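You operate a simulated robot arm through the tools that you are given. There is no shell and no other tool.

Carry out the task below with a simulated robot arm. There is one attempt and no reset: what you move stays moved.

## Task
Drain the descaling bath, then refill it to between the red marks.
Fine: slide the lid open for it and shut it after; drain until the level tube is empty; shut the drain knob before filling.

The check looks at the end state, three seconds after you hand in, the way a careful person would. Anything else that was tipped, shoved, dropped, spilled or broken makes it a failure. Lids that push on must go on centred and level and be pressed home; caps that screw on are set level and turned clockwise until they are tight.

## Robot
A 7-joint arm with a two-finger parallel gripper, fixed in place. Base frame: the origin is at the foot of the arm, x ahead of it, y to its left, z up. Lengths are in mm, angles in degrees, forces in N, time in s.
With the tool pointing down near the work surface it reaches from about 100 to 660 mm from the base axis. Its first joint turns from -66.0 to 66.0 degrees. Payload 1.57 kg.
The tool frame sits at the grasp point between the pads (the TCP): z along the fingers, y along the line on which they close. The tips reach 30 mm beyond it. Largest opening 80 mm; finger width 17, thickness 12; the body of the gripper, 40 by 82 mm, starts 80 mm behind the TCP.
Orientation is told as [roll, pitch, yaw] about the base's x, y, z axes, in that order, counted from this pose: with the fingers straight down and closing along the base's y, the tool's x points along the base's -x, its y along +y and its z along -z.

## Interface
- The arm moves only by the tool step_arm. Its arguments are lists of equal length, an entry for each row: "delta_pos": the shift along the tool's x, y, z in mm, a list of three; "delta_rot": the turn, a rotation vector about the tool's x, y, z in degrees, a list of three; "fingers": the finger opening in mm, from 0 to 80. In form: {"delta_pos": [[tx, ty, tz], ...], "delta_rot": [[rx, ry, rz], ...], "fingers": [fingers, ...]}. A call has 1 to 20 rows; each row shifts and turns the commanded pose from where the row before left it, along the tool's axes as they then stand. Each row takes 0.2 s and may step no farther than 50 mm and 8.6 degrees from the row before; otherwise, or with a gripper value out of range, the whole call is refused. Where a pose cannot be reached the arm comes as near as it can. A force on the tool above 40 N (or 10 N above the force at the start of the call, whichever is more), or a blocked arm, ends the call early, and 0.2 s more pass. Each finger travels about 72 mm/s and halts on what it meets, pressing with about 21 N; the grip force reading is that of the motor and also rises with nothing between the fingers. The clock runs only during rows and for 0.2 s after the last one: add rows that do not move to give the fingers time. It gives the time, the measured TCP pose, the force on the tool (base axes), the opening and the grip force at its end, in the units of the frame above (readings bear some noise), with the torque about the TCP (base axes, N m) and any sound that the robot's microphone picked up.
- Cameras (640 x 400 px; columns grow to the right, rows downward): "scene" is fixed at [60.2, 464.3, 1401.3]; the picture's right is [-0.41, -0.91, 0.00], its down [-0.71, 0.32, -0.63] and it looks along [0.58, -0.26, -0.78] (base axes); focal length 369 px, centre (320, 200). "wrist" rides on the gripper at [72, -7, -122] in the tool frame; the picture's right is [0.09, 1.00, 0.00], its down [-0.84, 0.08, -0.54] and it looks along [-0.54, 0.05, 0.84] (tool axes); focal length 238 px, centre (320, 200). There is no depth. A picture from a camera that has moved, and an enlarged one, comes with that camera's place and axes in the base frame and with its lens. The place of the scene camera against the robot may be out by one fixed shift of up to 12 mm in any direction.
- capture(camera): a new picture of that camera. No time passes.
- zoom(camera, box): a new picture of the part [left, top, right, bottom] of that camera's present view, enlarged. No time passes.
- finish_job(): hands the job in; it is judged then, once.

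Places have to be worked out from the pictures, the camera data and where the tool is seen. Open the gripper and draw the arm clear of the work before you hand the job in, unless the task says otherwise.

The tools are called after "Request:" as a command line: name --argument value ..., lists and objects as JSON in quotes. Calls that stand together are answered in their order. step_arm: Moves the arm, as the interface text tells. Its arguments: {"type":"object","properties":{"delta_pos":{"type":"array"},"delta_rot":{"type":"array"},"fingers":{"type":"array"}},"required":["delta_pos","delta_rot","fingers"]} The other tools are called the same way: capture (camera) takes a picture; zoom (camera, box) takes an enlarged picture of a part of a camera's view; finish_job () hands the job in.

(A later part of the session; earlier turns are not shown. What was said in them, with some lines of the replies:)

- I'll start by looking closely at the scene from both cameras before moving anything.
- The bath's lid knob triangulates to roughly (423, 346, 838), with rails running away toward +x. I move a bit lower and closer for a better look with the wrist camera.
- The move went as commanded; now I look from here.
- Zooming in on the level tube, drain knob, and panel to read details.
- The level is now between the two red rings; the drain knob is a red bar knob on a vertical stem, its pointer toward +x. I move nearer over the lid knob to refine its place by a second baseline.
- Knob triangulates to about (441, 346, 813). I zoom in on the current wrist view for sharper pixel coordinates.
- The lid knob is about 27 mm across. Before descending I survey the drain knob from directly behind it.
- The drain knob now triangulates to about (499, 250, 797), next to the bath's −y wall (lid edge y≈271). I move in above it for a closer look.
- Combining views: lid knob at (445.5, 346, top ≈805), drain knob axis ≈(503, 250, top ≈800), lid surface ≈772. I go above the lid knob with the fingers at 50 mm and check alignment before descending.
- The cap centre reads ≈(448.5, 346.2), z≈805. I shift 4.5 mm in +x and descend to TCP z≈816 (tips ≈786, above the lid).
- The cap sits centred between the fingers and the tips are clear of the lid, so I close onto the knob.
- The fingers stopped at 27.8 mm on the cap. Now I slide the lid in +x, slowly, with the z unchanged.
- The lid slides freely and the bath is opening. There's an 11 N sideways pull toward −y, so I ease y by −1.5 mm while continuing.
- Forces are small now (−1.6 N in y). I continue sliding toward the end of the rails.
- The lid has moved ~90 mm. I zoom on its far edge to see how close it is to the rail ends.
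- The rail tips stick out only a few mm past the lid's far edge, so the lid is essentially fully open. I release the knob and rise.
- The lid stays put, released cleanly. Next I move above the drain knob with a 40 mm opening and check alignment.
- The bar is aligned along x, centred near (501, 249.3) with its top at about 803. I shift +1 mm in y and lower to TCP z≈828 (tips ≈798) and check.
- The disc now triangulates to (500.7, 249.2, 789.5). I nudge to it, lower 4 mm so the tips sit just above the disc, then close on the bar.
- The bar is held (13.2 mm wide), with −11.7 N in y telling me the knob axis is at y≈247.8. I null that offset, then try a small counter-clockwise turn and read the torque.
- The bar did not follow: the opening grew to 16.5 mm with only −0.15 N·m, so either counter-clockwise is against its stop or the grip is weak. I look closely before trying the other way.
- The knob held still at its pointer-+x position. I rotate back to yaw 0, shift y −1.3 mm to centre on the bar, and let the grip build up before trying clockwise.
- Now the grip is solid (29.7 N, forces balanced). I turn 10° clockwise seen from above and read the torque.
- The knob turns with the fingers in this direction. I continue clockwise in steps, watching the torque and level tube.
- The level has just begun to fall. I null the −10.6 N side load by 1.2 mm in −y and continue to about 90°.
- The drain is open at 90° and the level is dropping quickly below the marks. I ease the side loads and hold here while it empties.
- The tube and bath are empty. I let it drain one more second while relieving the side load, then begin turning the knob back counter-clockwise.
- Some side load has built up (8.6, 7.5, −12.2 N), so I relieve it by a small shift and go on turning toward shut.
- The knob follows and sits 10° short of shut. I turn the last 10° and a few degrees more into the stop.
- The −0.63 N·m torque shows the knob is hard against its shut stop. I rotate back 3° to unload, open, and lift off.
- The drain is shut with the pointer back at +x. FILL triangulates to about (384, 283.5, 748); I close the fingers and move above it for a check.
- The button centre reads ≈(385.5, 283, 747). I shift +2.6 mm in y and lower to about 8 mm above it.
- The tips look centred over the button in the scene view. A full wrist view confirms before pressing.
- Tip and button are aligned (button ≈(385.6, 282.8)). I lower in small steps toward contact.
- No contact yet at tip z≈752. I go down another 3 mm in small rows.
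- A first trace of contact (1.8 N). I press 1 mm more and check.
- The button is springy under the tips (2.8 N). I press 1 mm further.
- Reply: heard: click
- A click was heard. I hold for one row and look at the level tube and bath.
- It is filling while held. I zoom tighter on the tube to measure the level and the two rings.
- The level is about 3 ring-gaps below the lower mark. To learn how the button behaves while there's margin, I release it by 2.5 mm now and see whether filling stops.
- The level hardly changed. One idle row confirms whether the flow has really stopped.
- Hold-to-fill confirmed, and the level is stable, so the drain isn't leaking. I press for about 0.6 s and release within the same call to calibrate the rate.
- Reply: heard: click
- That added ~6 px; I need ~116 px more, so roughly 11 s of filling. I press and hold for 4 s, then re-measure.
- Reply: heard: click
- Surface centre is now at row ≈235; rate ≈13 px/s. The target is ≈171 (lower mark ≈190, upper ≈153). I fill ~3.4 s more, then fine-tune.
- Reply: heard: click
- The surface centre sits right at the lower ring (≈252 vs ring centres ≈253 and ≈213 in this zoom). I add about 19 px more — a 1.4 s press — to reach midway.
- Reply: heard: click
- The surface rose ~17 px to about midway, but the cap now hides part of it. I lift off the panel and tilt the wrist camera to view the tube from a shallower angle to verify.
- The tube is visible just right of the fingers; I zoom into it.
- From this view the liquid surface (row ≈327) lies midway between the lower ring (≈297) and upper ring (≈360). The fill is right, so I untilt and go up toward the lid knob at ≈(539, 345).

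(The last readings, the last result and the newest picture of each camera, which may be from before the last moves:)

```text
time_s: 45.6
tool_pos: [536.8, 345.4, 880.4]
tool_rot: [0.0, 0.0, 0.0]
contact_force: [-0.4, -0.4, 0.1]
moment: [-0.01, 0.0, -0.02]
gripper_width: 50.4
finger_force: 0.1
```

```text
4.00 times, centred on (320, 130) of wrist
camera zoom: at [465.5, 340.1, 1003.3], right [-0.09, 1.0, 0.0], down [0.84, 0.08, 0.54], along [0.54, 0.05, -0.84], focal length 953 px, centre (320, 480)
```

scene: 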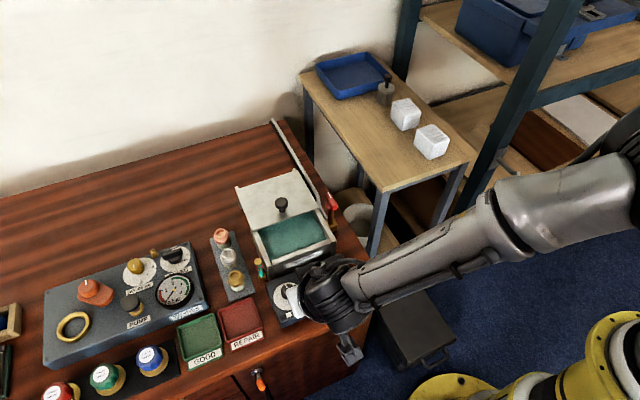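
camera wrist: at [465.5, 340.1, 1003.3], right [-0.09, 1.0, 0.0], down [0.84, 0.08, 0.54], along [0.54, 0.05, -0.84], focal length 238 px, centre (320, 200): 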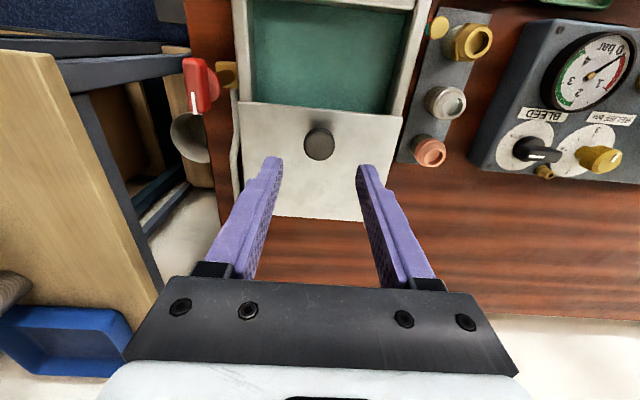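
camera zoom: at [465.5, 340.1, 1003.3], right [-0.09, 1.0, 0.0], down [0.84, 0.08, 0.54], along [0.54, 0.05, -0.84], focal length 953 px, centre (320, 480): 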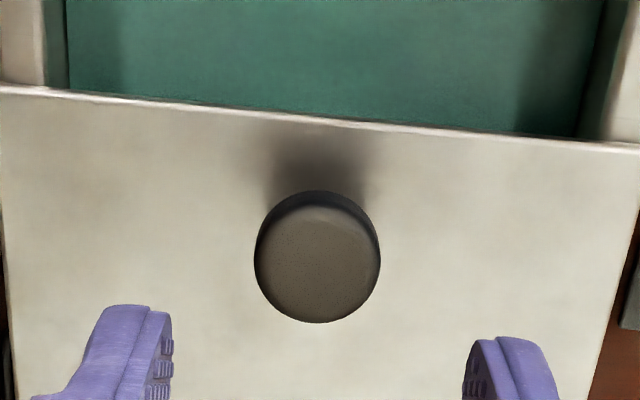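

The cap reads ≈(537.5, 346) and the TCP is right above it. I descend to the same grip height as before and close.

Request:
step_arm --delta_pos '[[0, 0.3, 32], [0, 0, 31], [0, 0, 0], [0, 0, 0], [0, 0, 0]]' --delta_rot '[[0, 0, 0], [0, 0, 0], [0, 0, 0], [0, 0, 0], [0, 0, 0]]' --fingers '[50, 50, 36, 22, 22]'

Request:
zoom --camera "scene" --box '[225, 155, 315, 225]'

```text
time_s: 46.8
tool_pos: [537.6, 344.4, 816.0]
tool_rot: [0.0, 0.0, -0.1]
contact_force: [0.5, -2.5, -1.4]
moment: [-0.04, -0.21, 0.0]
gripper_width: 26.1
finger_force: 37.1
```

```text
5.71 times, centred on (270, 190) of scene
camera zoom: at [60.2, 464.3, 1401.3], right [-0.41, -0.91, 0.0], down [-0.71, 0.32, -0.63], along [0.58, -0.26, -0.78], focal length 2109 px, centre (606, 257)
```

zoom: 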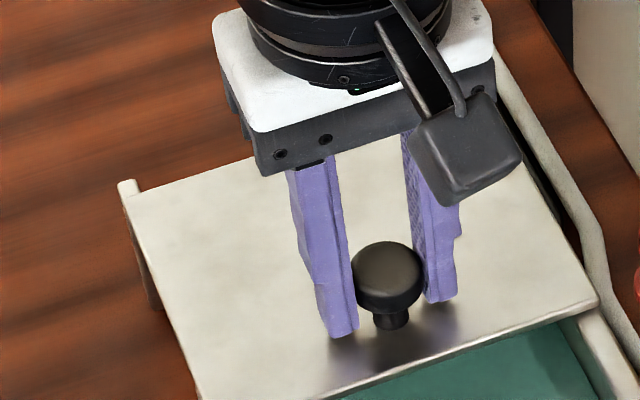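

Firm grip (26.1 mm, 37 N). I slide the lid back toward −x, 80 mm first.

Request:
step_arm --delta_pos '[[4, 0, 0], [7, 0, 0], [8, 0, 0], [8, 0, 0], [8, 0, 0], [8, 0, 0], [8, 0, 0], [8, 0, 0], [8, 0, 0], [8, 0, 0], [5, 0, 0]]' --delta_rot '[[0, 0, 0], [0, 0, 0], [0, 0, 0], [0, 0, 0], [0, 0, 0], [0, 0, 0], [0, 0, 0], [0, 0, 0], [0, 0, 0], [0, 0, 0], [0, 0, 0]]' --fingers '[22, 22, 22, 22, 22, 22, 22, 22, 22, 22, 22]'

Request:
zoom --camera "scene" --box '[220, 160, 380, 300]'

```text
time_s: 49.2
tool_pos: [458.4, 345.0, 817.1]
tool_rot: [-0.1, 0.0, 0.1]
contact_force: [0.5, -3.0, -8.1]
moment: [-0.03, 0.02, 0.04]
gripper_width: 26.1
finger_force: 36.9
```

```text
2.86 times, centred on (300, 230) of scene
camera zoom: at [60.3, 464.3, 1401.3], right [-0.41, -0.91, 0.0], down [-0.71, 0.32, -0.63], along [0.58, -0.26, -0.78], focal length 1055 px, centre (377, 114)
```

zoom: 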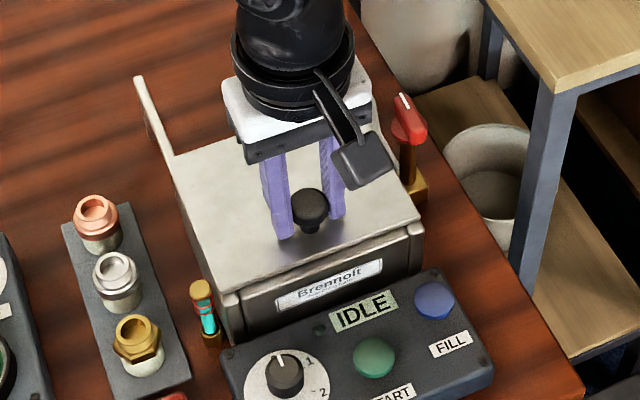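

About 11 mm remain. I continue in small steps, lowering 0.7 mm to relieve the slight pull, and watch for the stop.

Request:
step_arm --delta_pos '[[3, 0, 0.7], [3, 0, 0], [3, 0, 0], [1.5, 0, 0]]' --delta_rot '[[0, 0, 0], [0, 0, 0], [0, 0, 0], [0, 0, 0]]' --fingers '[22, 22, 22, 22]'

Request:
zoom --camera "scene" --box '[245, 230, 345, 290]'

```text
time_s: 50.2
tool_pos: [448.2, 345.4, 816.1]
tool_rot: [0.0, 0.1, 0.0]
contact_force: [4.7, -0.2, -9.2]
moment: [0.01, 0.77, -0.04]
gripper_width: 26.2
finger_force: 36.7
```

```text
6.40 times, centred on (295, 260) of scene
camera zoom: at [60.4, 464.4, 1401.3], right [-0.41, -0.91, 0.0], down [-0.71, 0.32, -0.63], along [0.58, -0.26, -0.78], focal length 2362 px, centre (480, -184)
```

zoom: 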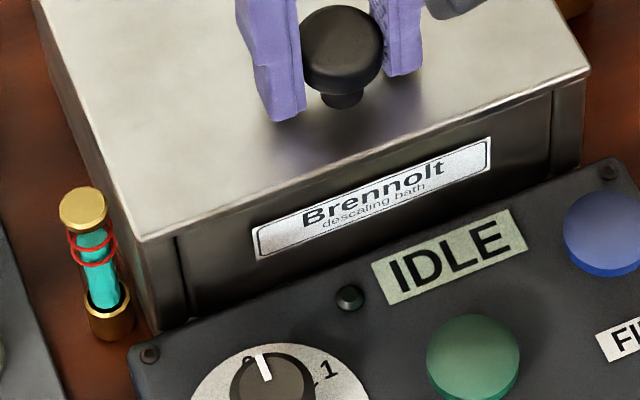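

Resistance (+4.7 N in x) begins, matching the original closed position. I push gently 2 mm more to make sure it's against the stop.

Request:
step_arm --delta_pos '[[1, 0, 0], [1, 0, 0]]' --delta_rot '[[0, 0, 0], [0, 0, 0]]' --fingers '[22, 22]'

Request:
zoom --camera "scene" --box '[245, 230, 345, 290]'

```text
time_s: 50.8
tool_pos: [447.3, 345.3, 816.9]
tool_rot: [0.2, -0.3, 0.0]
contact_force: [18.0, -0.6, -15.0]
moment: [0.03, 0.02, -0.04]
gripper_width: 25.9
finger_force: 37.1
```

```text
6.40 times, centred on (295, 260) of scene
camera zoom: at [60.8, 464.5, 1401.2], right [-0.41, -0.91, 0.0], down [-0.71, 0.32, -0.63], along [0.58, -0.26, -0.78], focal length 2362 px, centre (480, -184)
```

zoom: 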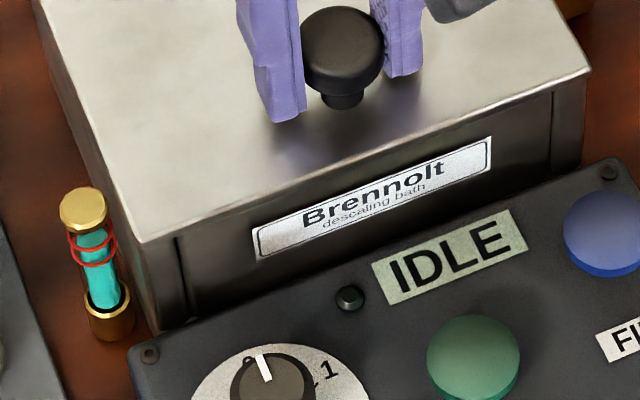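

18 N against the stop: the lid is shut. I relax the push by 1.4 mm so nothing springs, open the fingers, and lift clear.

Request:
step_arm --delta_pos '[[-1.2, 0, 0.8], [0, 0, 0], [0, 0, 0], [0, 0, -30], [0, 0, -40]]' --delta_rot '[[0, 0, 0], [0, 0, 0], [0, 0, 0], [0, 0, 0], [0, 0, 0]]' --fingers '[26, 50, 50, 50, 50]'

Request:
zoom --camera "scene" --box '[220, 160, 380, 300]'

Request:
zoom --camera "scene" --box '[245, 230, 345, 290]'

Request:
zoom --camera "wrist" --box '[200, 60, 420, 240]'

```text
time_s: 52.0
tool_pos: [444.1, 343.9, 884.7]
tool_rot: [0.0, -0.1, 0.0]
contact_force: [-0.1, -0.4, 0.1]
moment: [0.01, -0.01, -0.02]
gripper_width: 50.1
finger_force: 0.0
```

```text
2.86 times, centred on (300, 230) of scene
camera zoom: at [60.2, 464.3, 1401.3], right [-0.41, -0.91, 0.0], down [-0.71, 0.32, -0.63], along [0.58, -0.26, -0.78], focal length 1055 px, centre (377, 114)
```

zoom: 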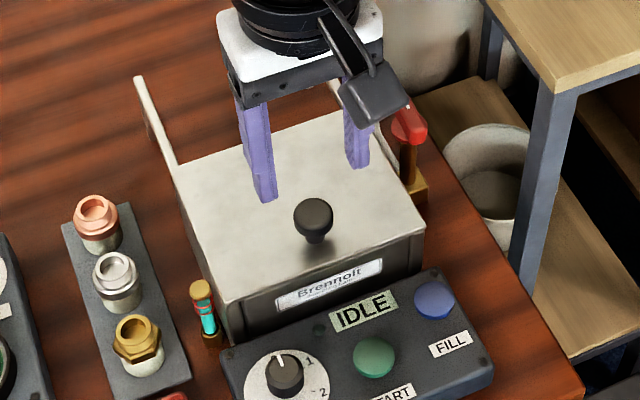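

```text
6.40 times, centred on (295, 260) of scene
camera zoom: at [60.2, 464.3, 1401.3], right [-0.41, -0.91, 0.0], down [-0.71, 0.32, -0.63], along [0.58, -0.26, -0.78], focal length 2362 px, centre (480, -184)
```

zoom: 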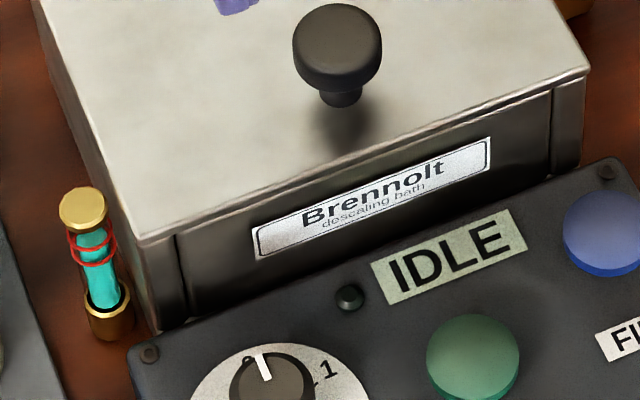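

```text
2.22 times, centred on (310, 150) of wrist
camera zoom: at [372.2, 339.1, 1007.6], right [-0.09, 1.0, 0.0], down [0.84, 0.08, 0.54], along [0.54, 0.05, -0.84], focal length 530 px, centre (342, 311)
```

zoom: 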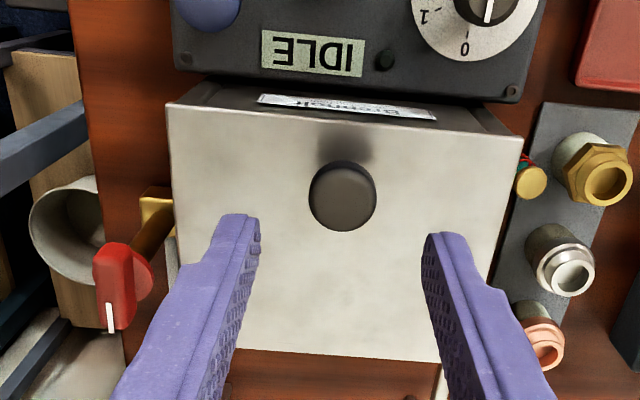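

The lid is back in place. I compare with the identical pre-task crop to check it's fully shut, and clear the arm upward.

Request:
zoom --camera "scene" --box '[260, 190, 340, 270]'

Request:
zoom --camera "scene" --box '[245, 245, 285, 285]'

```text
5.00 times, centred on (300, 230) of scene
camera zoom: at [60.2, 464.3, 1401.3], right [-0.41, -0.91, 0.0], down [-0.71, 0.32, -0.63], along [0.58, -0.26, -0.78], focal length 1846 px, centre (420, 50)
```

zoom: 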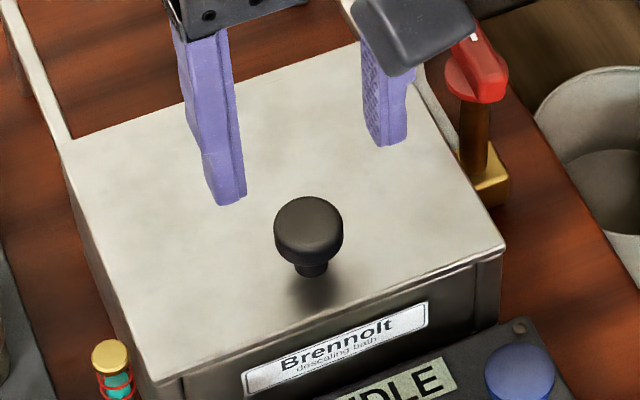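

```text
10.00 times, centred on (265, 265) of scene
camera zoom: at [60.2, 464.3, 1401.3], right [-0.41, -0.91, 0.0], down [-0.71, 0.32, -0.63], along [0.58, -0.26, -0.78], focal length 3691 px, centre (870, -450)
```

zoom: 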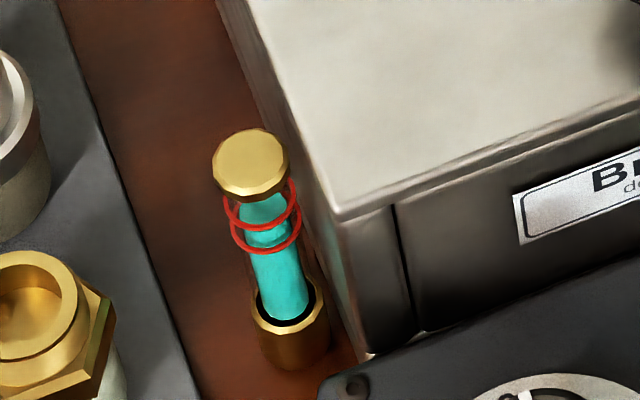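

The lid crop matches the original closed position, the level stays between the rings, and the drain pointer is at shut. I draw the arm up and back, clear of the work.

Request:
step_arm --delta_pos '[[0, 0, -40], [10, 0, -40], [20, 0, -40], [30, 0, -40], [40, 0, -20]]' --delta_rot '[[0, 0, 0], [0, 0, 0], [0, 0, 0], [0, 0, 0], [0, 0, 0]]' --fingers '[80, 80, 80, 80, 80]'

Request:
capture --camera "scene"

Request:
zoom --camera "scene" --box '[253, 258, 265, 270]'

Request:
zoom --camera "scene" --box '[220, 160, 380, 300]'

```text
time_s: 53.2
tool_pos: [348.6, 344.0, 1065.0]
tool_rot: [0.0, 0.0, 0.1]
contact_force: [-0.2, 1.0, -0.4]
moment: [-0.02, 0.0, 0.03]
gripper_width: 80.0
finger_force: 0.1
```

```text
taken
```

scene: 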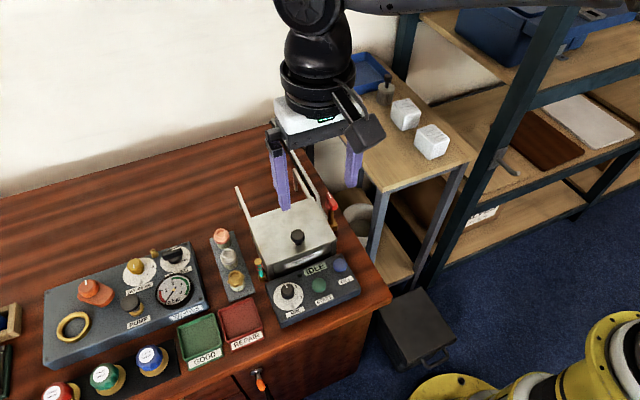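

```text
16.00 times, centred on (259, 264) of scene
camera zoom: at [60.2, 464.3, 1401.3], right [-0.41, -0.91, 0.0], down [-0.71, 0.32, -0.63], along [0.58, -0.26, -0.78], focal length 5906 px, centre (1296, -824)
```

zoom: 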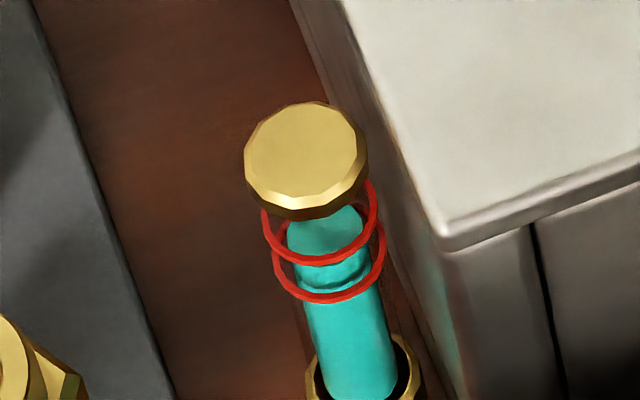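

```text
2.86 times, centred on (300, 230) of scene
camera zoom: at [60.2, 464.3, 1401.3], right [-0.41, -0.91, 0.0], down [-0.71, 0.32, -0.63], along [0.58, -0.26, -0.78], focal length 1055 px, centre (377, 114)
```

zoom: 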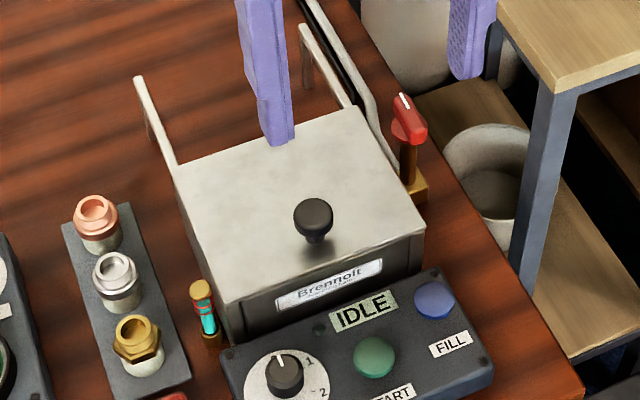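

Everything is in its end state: the lid is shut, the drain knob is shut, the level is steady between the red rings, nothing else was disturbed, and the arm is clear with the gripper open. I hand the job in.

Request:
finish_job

```text
The job is handed in.
```

The descaling bath is drained, refilled to between the red marks and closed up, and I've handed the job in. I haven't had a result back from the check.

- **Lid:** I slid it open about 90 mm, nearly to the ends of the rails. Afterwards I pushed it shut against its stop, and its position matches the starting picture.
- **Drain:** I turned the knob 90° clockwise and left it open until both the level tube and the bath were empty. I then turned it back against its stop before filling, and the level has held steady since.
- **Fill:** FILL only runs while it is held down, so I filled in short presses. From a low side view, the level sits about midway between the two red rings.

Nothing else on the bench looks moved in the last pictures. The arm is raised clear of the work with the gripper open.
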